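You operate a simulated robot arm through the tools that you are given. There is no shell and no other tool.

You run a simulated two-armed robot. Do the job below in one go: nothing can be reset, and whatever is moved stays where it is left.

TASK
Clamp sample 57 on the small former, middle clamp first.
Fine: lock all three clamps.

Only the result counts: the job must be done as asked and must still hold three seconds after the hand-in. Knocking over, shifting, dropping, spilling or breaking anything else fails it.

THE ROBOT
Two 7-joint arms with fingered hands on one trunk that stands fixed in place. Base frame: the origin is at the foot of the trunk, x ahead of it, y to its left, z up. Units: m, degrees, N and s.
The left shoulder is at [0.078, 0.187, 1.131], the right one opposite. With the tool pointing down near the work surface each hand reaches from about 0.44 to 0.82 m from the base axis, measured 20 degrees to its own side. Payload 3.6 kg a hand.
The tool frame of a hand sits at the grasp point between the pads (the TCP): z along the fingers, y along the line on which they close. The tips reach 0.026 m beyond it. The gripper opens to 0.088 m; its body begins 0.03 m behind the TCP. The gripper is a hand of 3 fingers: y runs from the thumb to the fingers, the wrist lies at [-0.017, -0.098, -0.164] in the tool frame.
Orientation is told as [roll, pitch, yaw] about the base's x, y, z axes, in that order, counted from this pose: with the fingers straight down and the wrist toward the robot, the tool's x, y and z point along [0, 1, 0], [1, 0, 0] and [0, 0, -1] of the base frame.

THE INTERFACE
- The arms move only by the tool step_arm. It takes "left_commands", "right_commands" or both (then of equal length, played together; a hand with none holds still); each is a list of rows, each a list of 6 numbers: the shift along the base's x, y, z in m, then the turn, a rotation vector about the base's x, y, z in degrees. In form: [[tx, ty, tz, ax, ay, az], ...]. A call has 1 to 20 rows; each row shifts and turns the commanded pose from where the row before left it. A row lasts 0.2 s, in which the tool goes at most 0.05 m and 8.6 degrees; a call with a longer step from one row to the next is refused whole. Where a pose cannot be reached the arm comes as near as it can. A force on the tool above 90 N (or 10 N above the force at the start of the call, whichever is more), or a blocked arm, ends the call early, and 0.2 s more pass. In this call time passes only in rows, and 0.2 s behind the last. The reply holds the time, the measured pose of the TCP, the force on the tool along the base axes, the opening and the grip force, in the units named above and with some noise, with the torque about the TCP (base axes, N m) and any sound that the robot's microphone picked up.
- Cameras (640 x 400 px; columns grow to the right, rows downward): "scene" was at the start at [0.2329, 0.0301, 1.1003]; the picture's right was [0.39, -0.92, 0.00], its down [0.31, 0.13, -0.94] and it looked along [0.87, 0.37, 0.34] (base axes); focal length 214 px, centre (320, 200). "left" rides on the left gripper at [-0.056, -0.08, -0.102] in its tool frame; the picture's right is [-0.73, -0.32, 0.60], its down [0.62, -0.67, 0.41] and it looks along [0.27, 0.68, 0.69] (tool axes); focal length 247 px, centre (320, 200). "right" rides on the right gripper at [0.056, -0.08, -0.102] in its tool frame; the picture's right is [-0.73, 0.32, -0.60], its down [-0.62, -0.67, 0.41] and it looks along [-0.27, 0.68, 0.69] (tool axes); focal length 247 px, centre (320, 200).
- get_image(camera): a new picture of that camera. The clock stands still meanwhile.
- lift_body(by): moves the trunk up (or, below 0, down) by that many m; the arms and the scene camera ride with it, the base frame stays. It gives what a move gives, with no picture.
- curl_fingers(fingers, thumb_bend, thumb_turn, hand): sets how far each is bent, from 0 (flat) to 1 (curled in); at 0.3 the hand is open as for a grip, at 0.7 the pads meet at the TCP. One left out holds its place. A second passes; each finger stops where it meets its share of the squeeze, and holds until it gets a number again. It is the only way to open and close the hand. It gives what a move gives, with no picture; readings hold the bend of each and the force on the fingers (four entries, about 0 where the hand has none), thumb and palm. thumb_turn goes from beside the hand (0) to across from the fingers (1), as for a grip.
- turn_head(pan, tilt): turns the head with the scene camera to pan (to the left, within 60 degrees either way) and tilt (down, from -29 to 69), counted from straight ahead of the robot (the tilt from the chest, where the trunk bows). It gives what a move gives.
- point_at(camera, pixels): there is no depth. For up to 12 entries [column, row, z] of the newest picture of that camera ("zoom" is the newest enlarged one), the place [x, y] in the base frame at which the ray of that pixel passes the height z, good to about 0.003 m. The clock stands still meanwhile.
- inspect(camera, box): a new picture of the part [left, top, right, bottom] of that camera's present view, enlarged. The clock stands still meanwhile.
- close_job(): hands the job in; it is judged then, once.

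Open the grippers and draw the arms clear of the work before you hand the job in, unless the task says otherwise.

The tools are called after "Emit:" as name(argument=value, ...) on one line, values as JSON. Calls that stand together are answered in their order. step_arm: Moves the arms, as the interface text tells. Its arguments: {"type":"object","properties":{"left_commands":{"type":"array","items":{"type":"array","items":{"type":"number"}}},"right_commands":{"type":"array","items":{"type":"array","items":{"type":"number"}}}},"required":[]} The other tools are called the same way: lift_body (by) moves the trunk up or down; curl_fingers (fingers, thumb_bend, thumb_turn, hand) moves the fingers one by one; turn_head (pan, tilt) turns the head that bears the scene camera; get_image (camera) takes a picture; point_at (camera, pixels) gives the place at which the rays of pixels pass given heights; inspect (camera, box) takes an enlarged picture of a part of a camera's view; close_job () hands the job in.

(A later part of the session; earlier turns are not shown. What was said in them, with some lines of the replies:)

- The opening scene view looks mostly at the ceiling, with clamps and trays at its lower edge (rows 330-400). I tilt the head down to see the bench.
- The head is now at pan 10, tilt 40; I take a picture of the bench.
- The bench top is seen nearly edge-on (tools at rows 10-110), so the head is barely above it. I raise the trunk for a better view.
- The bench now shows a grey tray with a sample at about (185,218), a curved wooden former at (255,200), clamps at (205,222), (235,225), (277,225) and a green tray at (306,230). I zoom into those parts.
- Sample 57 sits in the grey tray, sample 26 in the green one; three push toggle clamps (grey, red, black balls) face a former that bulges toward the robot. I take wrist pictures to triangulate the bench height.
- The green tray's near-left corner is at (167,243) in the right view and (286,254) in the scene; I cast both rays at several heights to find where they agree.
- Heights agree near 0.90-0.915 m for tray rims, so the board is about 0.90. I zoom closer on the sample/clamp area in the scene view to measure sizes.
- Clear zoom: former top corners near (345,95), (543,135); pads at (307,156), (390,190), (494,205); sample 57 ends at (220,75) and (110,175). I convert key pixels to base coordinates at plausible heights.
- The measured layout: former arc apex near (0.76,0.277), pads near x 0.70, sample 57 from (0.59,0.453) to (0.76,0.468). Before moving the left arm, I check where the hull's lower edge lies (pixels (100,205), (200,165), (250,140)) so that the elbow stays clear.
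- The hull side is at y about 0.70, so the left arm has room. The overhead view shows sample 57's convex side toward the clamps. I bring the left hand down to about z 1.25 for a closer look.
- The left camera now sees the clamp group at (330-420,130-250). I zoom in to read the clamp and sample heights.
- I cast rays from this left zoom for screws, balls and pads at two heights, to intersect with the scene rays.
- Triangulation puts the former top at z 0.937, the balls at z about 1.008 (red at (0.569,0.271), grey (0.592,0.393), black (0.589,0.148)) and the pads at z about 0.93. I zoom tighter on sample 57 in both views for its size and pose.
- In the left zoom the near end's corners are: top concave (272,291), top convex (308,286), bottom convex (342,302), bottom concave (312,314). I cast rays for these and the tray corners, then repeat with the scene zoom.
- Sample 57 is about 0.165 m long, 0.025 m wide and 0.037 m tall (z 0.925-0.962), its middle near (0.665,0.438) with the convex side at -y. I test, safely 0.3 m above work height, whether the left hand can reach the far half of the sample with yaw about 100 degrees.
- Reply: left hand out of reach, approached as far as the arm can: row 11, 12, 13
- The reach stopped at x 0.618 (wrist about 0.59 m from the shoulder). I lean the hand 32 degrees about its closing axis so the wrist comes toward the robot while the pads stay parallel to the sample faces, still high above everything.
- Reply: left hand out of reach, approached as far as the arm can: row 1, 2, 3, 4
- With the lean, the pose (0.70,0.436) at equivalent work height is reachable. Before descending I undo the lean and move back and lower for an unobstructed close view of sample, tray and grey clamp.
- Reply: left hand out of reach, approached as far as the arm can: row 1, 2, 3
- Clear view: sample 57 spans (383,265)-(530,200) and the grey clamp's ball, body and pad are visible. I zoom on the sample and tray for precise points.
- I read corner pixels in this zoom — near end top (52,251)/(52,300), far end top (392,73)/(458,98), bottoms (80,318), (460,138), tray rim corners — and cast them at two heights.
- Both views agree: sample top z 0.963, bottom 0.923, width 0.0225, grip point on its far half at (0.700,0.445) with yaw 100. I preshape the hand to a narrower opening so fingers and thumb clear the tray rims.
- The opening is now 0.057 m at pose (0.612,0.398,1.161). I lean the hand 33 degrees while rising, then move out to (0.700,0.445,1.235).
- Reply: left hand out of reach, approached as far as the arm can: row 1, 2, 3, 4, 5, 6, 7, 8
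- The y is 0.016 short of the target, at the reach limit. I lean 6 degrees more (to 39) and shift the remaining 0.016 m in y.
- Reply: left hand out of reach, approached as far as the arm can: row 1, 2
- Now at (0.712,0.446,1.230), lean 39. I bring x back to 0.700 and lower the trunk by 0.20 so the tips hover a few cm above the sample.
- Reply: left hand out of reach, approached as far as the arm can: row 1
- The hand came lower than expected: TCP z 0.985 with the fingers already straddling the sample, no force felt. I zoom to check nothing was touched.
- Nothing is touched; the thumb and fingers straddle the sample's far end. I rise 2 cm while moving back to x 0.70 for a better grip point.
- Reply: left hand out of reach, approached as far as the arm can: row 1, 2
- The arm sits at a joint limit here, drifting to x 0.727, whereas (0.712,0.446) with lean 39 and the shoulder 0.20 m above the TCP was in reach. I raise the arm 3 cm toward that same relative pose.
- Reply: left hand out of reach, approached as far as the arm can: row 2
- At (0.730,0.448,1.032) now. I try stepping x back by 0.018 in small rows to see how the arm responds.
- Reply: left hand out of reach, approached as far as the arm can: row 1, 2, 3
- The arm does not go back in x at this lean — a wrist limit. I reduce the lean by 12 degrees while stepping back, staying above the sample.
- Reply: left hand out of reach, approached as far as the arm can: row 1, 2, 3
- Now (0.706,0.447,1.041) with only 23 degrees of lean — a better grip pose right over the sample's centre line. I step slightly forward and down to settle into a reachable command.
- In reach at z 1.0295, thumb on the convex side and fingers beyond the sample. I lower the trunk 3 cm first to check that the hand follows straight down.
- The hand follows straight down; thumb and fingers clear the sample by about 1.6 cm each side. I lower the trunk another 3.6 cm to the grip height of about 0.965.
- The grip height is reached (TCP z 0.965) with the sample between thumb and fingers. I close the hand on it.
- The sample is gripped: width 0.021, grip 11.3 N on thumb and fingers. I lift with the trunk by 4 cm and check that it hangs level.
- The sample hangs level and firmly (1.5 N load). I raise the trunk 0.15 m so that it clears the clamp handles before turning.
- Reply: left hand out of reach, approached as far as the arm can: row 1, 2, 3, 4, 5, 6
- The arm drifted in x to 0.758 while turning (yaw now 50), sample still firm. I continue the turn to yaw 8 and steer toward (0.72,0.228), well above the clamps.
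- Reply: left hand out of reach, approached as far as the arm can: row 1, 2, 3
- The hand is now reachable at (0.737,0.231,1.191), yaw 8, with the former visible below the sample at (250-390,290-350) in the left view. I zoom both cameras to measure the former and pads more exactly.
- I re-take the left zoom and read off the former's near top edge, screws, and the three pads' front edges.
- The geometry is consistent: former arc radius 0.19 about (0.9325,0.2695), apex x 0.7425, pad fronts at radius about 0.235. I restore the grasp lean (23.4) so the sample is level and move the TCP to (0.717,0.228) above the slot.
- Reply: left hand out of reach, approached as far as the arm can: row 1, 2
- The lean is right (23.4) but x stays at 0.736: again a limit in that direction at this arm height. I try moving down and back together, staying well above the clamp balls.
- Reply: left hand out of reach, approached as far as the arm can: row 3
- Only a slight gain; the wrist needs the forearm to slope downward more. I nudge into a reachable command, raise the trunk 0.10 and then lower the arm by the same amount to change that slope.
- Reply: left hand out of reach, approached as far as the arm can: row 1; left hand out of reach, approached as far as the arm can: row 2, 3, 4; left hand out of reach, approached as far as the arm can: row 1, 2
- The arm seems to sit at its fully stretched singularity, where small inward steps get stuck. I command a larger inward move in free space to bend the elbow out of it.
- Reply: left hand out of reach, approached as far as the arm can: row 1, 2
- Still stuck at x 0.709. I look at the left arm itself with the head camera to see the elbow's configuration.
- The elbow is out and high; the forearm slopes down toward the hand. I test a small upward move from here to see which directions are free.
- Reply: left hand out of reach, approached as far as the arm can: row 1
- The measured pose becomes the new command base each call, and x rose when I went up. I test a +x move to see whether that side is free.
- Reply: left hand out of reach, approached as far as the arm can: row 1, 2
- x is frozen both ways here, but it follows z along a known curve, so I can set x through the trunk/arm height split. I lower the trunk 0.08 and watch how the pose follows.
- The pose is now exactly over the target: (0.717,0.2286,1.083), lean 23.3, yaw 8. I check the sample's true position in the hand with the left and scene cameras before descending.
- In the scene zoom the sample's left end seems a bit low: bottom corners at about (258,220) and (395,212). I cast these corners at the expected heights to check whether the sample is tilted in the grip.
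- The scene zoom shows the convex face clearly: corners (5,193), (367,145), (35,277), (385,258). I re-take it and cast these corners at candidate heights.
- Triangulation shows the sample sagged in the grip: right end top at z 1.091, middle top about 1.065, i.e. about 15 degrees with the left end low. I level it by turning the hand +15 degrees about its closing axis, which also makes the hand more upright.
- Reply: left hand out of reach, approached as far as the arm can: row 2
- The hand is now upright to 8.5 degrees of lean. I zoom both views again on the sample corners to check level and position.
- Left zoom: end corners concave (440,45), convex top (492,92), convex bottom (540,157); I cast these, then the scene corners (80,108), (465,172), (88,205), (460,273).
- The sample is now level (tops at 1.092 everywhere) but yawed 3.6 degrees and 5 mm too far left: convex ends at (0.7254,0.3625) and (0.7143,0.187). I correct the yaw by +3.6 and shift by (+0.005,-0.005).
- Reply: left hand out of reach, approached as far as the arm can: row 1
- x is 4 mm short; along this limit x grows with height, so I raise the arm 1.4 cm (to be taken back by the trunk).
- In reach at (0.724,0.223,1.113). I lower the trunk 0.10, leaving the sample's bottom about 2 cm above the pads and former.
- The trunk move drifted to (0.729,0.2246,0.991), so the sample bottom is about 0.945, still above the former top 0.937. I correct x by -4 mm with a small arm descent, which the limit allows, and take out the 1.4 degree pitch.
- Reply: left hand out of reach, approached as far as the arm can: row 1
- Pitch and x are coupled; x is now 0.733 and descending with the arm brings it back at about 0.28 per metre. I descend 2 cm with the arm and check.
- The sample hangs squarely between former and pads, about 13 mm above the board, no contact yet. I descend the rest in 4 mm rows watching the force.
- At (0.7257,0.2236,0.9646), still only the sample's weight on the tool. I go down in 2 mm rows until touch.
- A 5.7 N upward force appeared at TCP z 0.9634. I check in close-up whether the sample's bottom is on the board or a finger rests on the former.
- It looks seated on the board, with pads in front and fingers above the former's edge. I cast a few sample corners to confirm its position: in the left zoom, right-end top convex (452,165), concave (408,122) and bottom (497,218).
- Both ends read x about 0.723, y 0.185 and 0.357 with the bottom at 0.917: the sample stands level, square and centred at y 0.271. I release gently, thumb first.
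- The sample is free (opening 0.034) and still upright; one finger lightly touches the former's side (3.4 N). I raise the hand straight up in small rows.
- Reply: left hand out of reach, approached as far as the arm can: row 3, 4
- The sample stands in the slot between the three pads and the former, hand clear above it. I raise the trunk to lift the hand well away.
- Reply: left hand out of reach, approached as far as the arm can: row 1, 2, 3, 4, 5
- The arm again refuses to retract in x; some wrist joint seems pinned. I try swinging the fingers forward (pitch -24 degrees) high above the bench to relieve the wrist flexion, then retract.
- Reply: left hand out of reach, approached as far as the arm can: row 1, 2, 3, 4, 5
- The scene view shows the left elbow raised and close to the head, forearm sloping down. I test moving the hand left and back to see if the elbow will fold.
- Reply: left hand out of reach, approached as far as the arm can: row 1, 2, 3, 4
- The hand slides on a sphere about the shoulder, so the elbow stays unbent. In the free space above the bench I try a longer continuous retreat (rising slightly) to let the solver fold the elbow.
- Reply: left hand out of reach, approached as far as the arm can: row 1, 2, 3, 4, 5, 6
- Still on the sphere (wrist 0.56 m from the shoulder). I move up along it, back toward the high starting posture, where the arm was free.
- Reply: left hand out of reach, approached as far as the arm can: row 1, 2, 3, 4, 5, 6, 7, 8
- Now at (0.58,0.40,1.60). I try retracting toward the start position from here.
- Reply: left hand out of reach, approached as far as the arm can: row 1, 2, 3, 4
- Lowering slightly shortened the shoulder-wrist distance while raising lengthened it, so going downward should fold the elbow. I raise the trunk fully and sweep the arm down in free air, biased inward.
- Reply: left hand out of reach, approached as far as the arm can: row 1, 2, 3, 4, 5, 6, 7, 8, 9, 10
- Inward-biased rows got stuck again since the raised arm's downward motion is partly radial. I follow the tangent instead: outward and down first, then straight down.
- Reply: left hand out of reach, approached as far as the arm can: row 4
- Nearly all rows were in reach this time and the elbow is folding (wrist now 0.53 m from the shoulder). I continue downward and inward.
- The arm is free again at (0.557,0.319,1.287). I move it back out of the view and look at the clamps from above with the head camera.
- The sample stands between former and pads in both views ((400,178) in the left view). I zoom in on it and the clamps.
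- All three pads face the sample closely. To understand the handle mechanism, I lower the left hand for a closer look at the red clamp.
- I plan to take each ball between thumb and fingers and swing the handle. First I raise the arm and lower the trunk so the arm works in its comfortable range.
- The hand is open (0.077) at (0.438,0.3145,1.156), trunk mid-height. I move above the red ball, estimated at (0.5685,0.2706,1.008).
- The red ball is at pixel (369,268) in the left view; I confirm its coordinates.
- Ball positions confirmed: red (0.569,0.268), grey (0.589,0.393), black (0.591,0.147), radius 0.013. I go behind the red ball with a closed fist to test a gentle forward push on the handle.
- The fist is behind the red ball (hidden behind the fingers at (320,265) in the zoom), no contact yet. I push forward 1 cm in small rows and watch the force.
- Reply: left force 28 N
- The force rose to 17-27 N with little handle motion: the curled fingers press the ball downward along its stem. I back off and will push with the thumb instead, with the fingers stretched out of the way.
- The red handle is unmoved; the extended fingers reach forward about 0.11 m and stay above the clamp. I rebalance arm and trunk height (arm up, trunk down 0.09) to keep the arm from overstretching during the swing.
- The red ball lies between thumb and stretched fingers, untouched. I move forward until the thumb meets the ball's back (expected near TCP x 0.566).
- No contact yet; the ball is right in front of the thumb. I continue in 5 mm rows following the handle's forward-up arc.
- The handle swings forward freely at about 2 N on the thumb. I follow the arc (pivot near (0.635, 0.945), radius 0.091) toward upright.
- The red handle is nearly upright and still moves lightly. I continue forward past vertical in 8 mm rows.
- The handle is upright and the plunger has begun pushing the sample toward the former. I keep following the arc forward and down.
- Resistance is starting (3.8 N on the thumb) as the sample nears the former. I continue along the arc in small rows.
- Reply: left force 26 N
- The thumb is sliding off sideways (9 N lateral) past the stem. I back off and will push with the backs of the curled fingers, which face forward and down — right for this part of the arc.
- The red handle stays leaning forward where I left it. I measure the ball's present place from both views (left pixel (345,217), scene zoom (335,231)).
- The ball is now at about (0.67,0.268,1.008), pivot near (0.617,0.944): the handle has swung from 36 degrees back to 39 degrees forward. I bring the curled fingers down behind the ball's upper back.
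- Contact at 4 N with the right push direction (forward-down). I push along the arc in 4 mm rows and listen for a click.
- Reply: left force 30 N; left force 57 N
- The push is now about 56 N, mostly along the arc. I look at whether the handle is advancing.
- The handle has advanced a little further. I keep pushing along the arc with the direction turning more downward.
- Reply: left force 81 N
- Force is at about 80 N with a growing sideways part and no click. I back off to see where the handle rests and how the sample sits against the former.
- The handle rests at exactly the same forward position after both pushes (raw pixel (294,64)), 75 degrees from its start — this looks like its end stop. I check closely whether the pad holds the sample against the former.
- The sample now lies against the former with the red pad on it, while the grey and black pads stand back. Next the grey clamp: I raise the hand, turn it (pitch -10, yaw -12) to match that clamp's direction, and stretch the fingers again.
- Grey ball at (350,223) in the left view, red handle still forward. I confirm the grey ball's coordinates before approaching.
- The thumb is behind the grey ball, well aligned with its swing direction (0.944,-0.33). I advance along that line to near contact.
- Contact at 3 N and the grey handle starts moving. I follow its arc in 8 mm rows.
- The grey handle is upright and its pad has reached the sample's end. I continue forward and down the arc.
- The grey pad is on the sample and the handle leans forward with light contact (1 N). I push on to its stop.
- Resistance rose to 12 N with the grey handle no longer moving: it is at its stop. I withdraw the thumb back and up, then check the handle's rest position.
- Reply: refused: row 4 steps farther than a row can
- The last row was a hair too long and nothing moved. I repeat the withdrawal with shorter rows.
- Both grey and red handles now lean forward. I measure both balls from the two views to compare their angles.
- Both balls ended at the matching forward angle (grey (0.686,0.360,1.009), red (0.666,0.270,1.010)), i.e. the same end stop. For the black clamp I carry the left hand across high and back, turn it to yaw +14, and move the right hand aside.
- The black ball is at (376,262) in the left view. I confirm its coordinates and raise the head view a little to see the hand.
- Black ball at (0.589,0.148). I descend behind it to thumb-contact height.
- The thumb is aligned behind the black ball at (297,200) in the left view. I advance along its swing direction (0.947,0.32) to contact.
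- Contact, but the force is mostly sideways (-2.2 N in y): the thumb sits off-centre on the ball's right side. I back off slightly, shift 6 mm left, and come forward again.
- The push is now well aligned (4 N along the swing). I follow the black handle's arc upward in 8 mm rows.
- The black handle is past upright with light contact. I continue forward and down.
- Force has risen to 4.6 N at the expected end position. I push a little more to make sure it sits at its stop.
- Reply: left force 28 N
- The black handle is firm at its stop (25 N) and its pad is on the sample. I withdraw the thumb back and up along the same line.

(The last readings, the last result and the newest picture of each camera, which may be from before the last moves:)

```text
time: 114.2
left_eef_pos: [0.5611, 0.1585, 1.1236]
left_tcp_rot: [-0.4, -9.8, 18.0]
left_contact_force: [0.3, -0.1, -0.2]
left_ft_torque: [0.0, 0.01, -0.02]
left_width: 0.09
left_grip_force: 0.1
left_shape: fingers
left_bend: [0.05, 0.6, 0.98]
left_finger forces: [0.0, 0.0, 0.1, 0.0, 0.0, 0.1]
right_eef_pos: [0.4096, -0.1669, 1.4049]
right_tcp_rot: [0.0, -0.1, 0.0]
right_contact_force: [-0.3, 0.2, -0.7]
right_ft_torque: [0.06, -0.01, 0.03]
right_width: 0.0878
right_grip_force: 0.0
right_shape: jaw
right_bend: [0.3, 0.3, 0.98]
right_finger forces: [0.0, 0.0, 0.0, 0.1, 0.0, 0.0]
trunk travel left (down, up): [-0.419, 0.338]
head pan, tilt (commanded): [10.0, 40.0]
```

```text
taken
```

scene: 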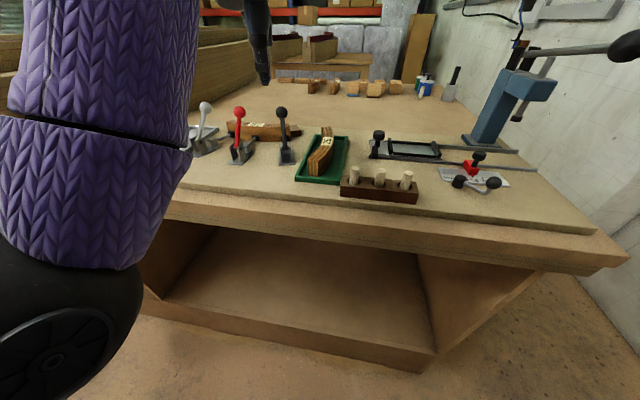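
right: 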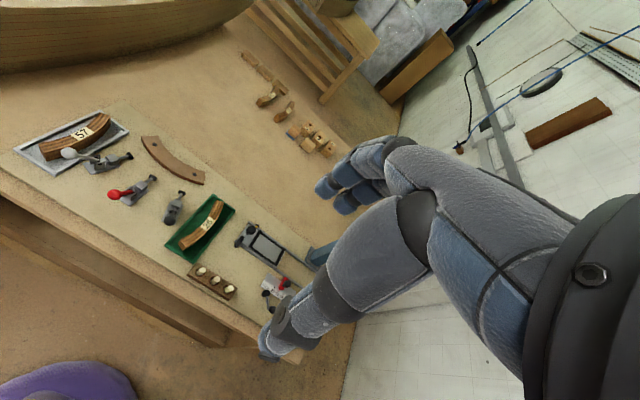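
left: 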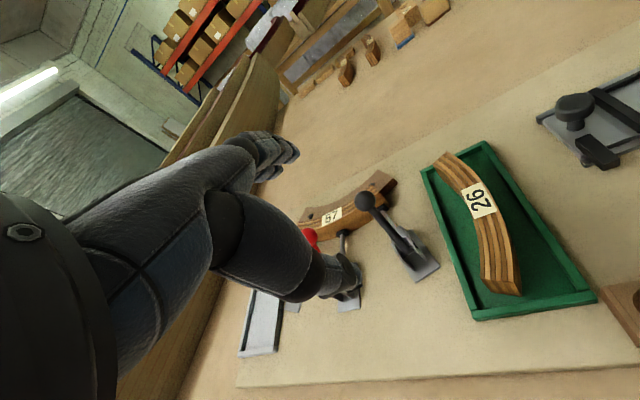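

All three handles now lean forward. I draw the left hand back and up, clear of the work.

Emit:
step_arm(left_commands=[[-0.025, 0.01, 0.035, 0, 3, -4], [-0.025, 0.015, 0.035, 0, 3, -4], [-0.025, 0.02, 0.035, 0, 4, -5], [-0.025, 0.02, 0.035, 0, 0, -5], [-0.02, 0.02, 0.035, 0, 0, 0]])

Emit:
curl_fingers(hand="left", fingers=0.3, thumb_bend=0.3)

Emit:
lift_body(by=0.2)

Emit:
turn_head(pan=15, tilt=45)

Emit:
get_image(camera="scene")

Emit:
get_image(camera="left")

```text
time: 115.4
left_eef_pos: [0.5405, 0.2608, 1.2418]
left_tcp_rot: [1.5, -0.1, -0.3]
left_contact_force: [0.6, -0.7, -0.1]
left_ft_torque: [0.03, -0.01, 0.0]
left_width: 0.0903
left_grip_force: 0.1
left_shape: fingers
left_bend: [0.05, 0.6, 0.98]
left_finger forces: [0.0, 0.0, 0.0, 0.1, 0.1, 0.0]
left hand out of reach, approached as far as the arm can: row 3, 4, 5
right_eef_pos: [0.4113, -0.1676, 1.4048]
right_tcp_rot: [-0.1, 0.0, 0.1]
right_contact_force: [-0.3, 0.4, 0.5]
right_ft_torque: [0.02, 0.01, 0.0]
right_width: 0.0881
right_grip_force: 0.0
right_shape: jaw
right_bend: [0.3, 0.3, 0.98]
right_finger forces: [0.1, 0.1, 0.0, 0.1, 0.0, 0.1]
trunk travel left (down, up): [-0.419, 0.338]
head pan, tilt (commanded): [10.0, 40.0]
```

```text
time: 116.4
left_eef_pos: [0.5413, 0.2605, 1.2426]
left_tcp_rot: [1.6, -0.2, -0.2]
left_contact_force: [0.2, -0.2, -0.4]
left_ft_torque: [0.01, 0.0, -0.01]
left_width: 0.0882
left_grip_force: 0.0
left_shape: fingers
left_bend: [0.3, 0.3, 0.98]
left_finger forces: [0.0, 0.0, 0.0, 0.0, 0.0, 0.0]
right_eef_pos: [0.4101, -0.1675, 1.4058]
right_tcp_rot: [0.0, 0.1, 0.0]
right_contact_force: [-0.4, -0.2, -0.3]
right_ft_torque: [0.01, -0.01, 0.03]
right_width: 0.0879
right_grip_force: 0.1
right_shape: jaw
right_bend: [0.3, 0.3, 0.98]
right_finger forces: [0.0, 0.0, 0.0, 0.1, 0.0, 0.1]
trunk travel left (down, up): [-0.419, 0.338]
head pan, tilt (commanded): [10.0, 40.0]
```

```text
time: 118.5
left_eef_pos: [0.5415, 0.2666, 1.4406]
left_tcp_rot: [1.4, -0.1, -0.3]
left_contact_force: [0.3, -0.5, -0.4]
left_ft_torque: [-0.02, 0.0, -0.03]
left_width: 0.0883
left_grip_force: 0.0
left_shape: fingers
left_bend: [0.3, 0.3, 0.98]
left_finger forces: [0.0, 0.1, 0.1, 0.0, 0.0, 0.0]
right_eef_pos: [0.4126, -0.1648, 1.6053]
right_tcp_rot: [0.0, 0.0, -0.1]
right_contact_force: [-0.1, -0.6, 0.6]
right_ft_torque: [-0.03, 0.02, -0.04]
right_width: 0.0879
right_grip_force: 0.0
right_shape: jaw
right_bend: [0.3, 0.3, 0.98]
right_finger forces: [0.0, 0.0, 0.1, 0.0, 0.0, 0.1]
trunk travel left (down, up): [-0.619, 0.138]
head pan, tilt (commanded): [10.0, 40.0]
```

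```text
time: 119.2
left_eef_pos: [0.5405, 0.2663, 1.441]
left_tcp_rot: [1.4, -0.1, -0.2]
left_contact_force: [0.4, 0.4, 0.2]
left_ft_torque: [0.04, 0.0, 0.0]
left_width: 0.0884
left_grip_force: 0.0
left_shape: fingers
left_bend: [0.3, 0.3, 0.98]
left_finger forces: [0.0, 0.0, 0.0, 0.1, 0.0, 0.0]
right_eef_pos: [0.4128, -0.1655, 1.6056]
right_tcp_rot: [-0.1, 0.0, 0.0]
right_contact_force: [0.0, 0.0, -0.2]
right_ft_torque: [0.04, 0.02, 0.05]
right_width: 0.0877
right_grip_force: 0.1
right_shape: jaw
right_bend: [0.3, 0.3, 0.98]
right_finger forces: [0.0, 0.1, 0.0, 0.0, 0.0, 0.0]
trunk travel left (down, up): [-0.619, 0.138]
head pan, tilt (commanded): [15.0, 45.0]
```

```text
taken
```

scene: 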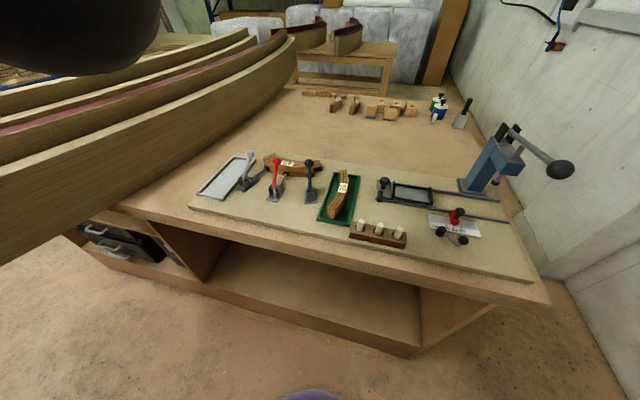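

```text
taken
```

left: 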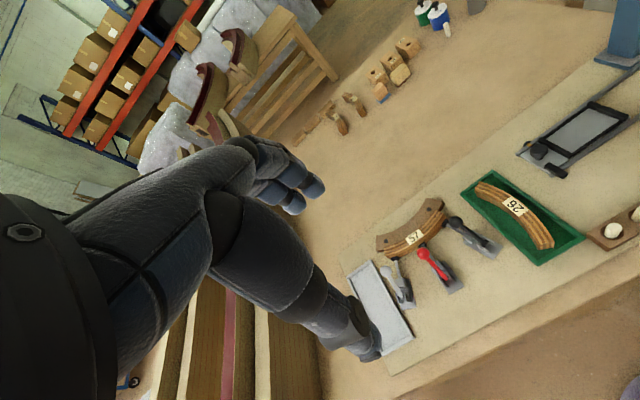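

The hands are clear. I zoom in on the clamped sample from both views to verify all three pads and handles.

Emit:
inspect(camera="scene", box=[220, 140, 340, 220])

Emit:
inspect(camera="left", box=[350, 180, 520, 310])

```text
5.00 times, centred on (280, 180) of scene
```

zoom: 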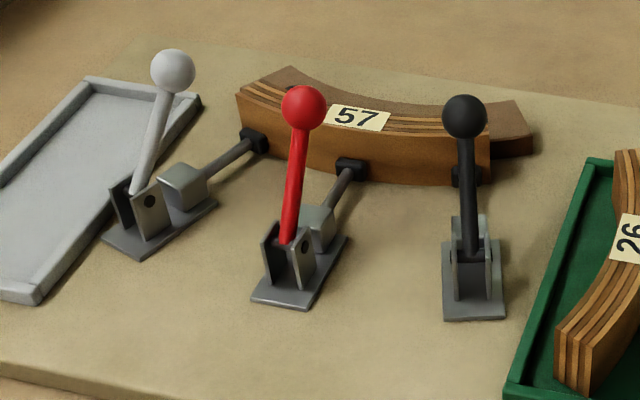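

```text
3.08 times, centred on (435, 245) of left
```

zoom: 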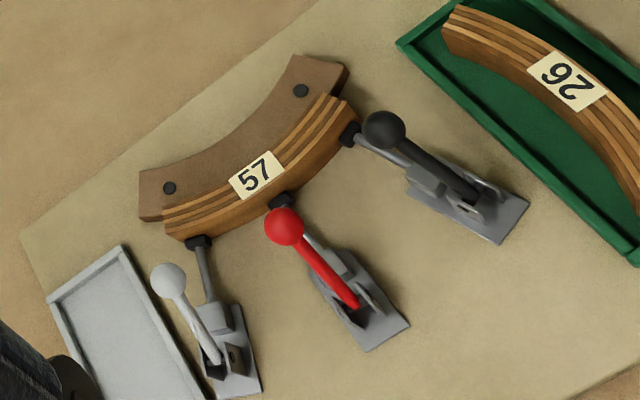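

The sample lies snug on the former with all three pads on it. I compare the three final ball positions from both views to see that every handle reached the same angle.

Emit:
point_at(camera="zoom", pixels=[[168, 280, 1.0], [168, 280, 1.02], [284, 226, 1.0], [284, 226, 1.02], [384, 131, 1.0], [384, 131, 1.02]])

Emit:
inspect(camera="scene", box=[220, 140, 340, 220])

Emit:
point_at(camera="zoom", pixels=[[173, 71, 1.0], [173, 71, 1.02], [303, 108, 1.0], [303, 108, 1.02], [464, 117, 1.0], [464, 117, 1.02]])

```text
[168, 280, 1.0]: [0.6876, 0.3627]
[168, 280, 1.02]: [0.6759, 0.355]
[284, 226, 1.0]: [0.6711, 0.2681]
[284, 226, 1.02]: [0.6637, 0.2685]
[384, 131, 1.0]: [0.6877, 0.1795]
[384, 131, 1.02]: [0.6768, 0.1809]
```

```text
5.00 times, centred on (280, 180) of scene
```

zoom: 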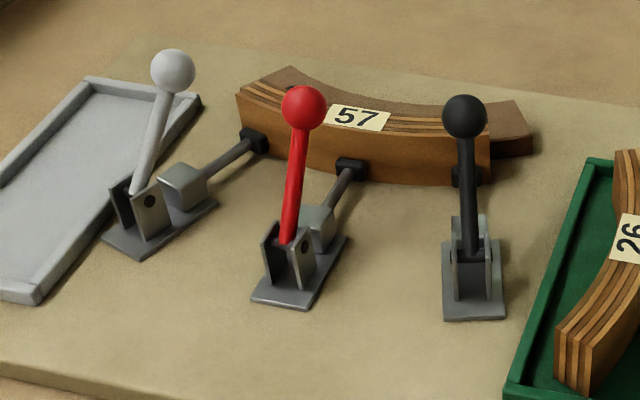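

```text
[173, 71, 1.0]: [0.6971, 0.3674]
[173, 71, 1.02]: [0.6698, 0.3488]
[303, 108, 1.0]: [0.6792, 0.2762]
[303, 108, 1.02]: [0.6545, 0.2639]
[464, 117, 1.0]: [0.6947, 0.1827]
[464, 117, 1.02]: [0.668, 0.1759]
```

All three balls ended within a few millimetres of the same swing angle (about 0.097-0.099 m of travel, z 1.009-1.012). I verify the sample's present x against the contact position by casting the label's front corners.

Emit:
point_at(camera="zoom", pixels=[[325, 124, 0.957], [384, 132, 0.957], [334, 103, 0.957], [391, 111, 0.957], [237, 95, 0.957], [254, 82, 0.957], [243, 122, 0.917], [293, 66, 0.937], [520, 100, 0.937], [488, 183, 0.917]])

Emit:
inspect(camera="left", box=[375, 185, 465, 260])

Emit:
point_at(camera="zoom", pixels=[[320, 200, 0.957]])

```text
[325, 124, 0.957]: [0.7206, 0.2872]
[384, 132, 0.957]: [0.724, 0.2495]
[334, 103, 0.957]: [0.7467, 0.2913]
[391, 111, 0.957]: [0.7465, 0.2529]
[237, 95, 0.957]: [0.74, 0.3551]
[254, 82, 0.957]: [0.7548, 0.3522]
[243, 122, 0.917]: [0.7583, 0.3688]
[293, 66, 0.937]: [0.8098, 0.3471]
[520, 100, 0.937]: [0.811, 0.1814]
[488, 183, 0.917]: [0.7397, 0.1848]
```

```text
5.33 times, centred on (420, 222) of left
```

zoom: 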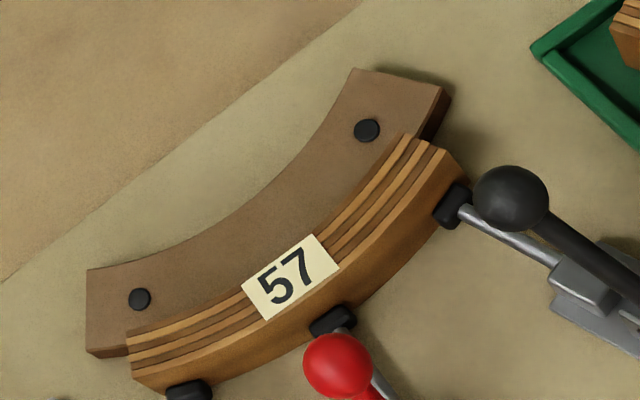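

```text
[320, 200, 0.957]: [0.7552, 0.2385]
```

The label's front edge reads x 0.721-0.724 and both ends 0.740: exactly the contact position on the former, with all pads pressing. I draw the left arm back a bit further before handing in.

Emit:
step_arm(left_commands=[[-0.03, 0.02, 0, 0, 0, 0], [-0.03, 0.02, 0, 0, 0, 0], [-0.03, 0.02, 0, 0, 0, 0], [-0.03, 0.01, 0, 0, 0, 0]])

Emit:
get_image(camera="scene")

```text
time: 120.2
left_eef_pos: [0.458, 0.365, 1.4327]
left_tcp_rot: [1.6, -0.2, -0.1]
left_contact_force: [0.2, -0.7, 0.6]
left_ft_torque: [0.04, -0.01, 0.02]
left_width: 0.0884
left_grip_force: 0.1
left_shape: fingers
left_bend: [0.3, 0.3, 0.98]
left_finger forces: [0.1, 0.1, 0.0, 0.0, 0.0, 0.0]
left hand out of reach, approached as far as the arm can: row 2, 3, 4
right_eef_pos: [0.4113, -0.1655, 1.6057]
right_tcp_rot: [0.0, 0.0, -0.1]
right_contact_force: [0.0, 0.3, -0.3]
right_ft_torque: [0.01, -0.02, 0.01]
right_width: 0.0879
right_grip_force: 0.1
right_shape: jaw
right_bend: [0.3, 0.3, 0.98]
right_finger forces: [0.0, 0.1, 0.1, 0.0, 0.0, 0.0]
trunk travel left (down, up): [-0.619, 0.138]
head pan, tilt (commanded): [15.0, 45.0]
```

```text
taken
```

scene: 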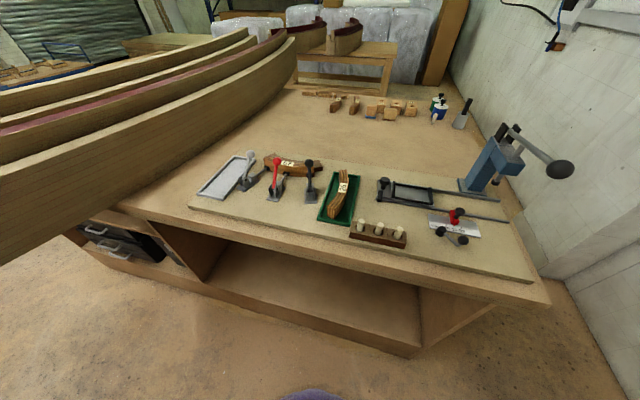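

The bench is undisturbed, both hands are open and clear, and sample 57 is clamped on the former with all three handles forward (middle first). I hand the job in.

Emit:
close_job()

```text
The job is handed in.
```

Sample 57 is clamped on the small former with all three clamps closed. The red middle one went first, then grey, then black. The job is handed in.

- **Sample:** it sits flush on the former's near face, centred, with all three pads pressing on it.
- **Locking:** I heard no click from any clamp, so I judged them locked by position. All three handles stopped firmly at about the same forward angle and were still there after I let go.
- **Bench:** I saw nothing else shifted. The grey tray is empty and still in place, and sample 26 was not touched.
- **Hands:** both grippers are open and clear of the work.
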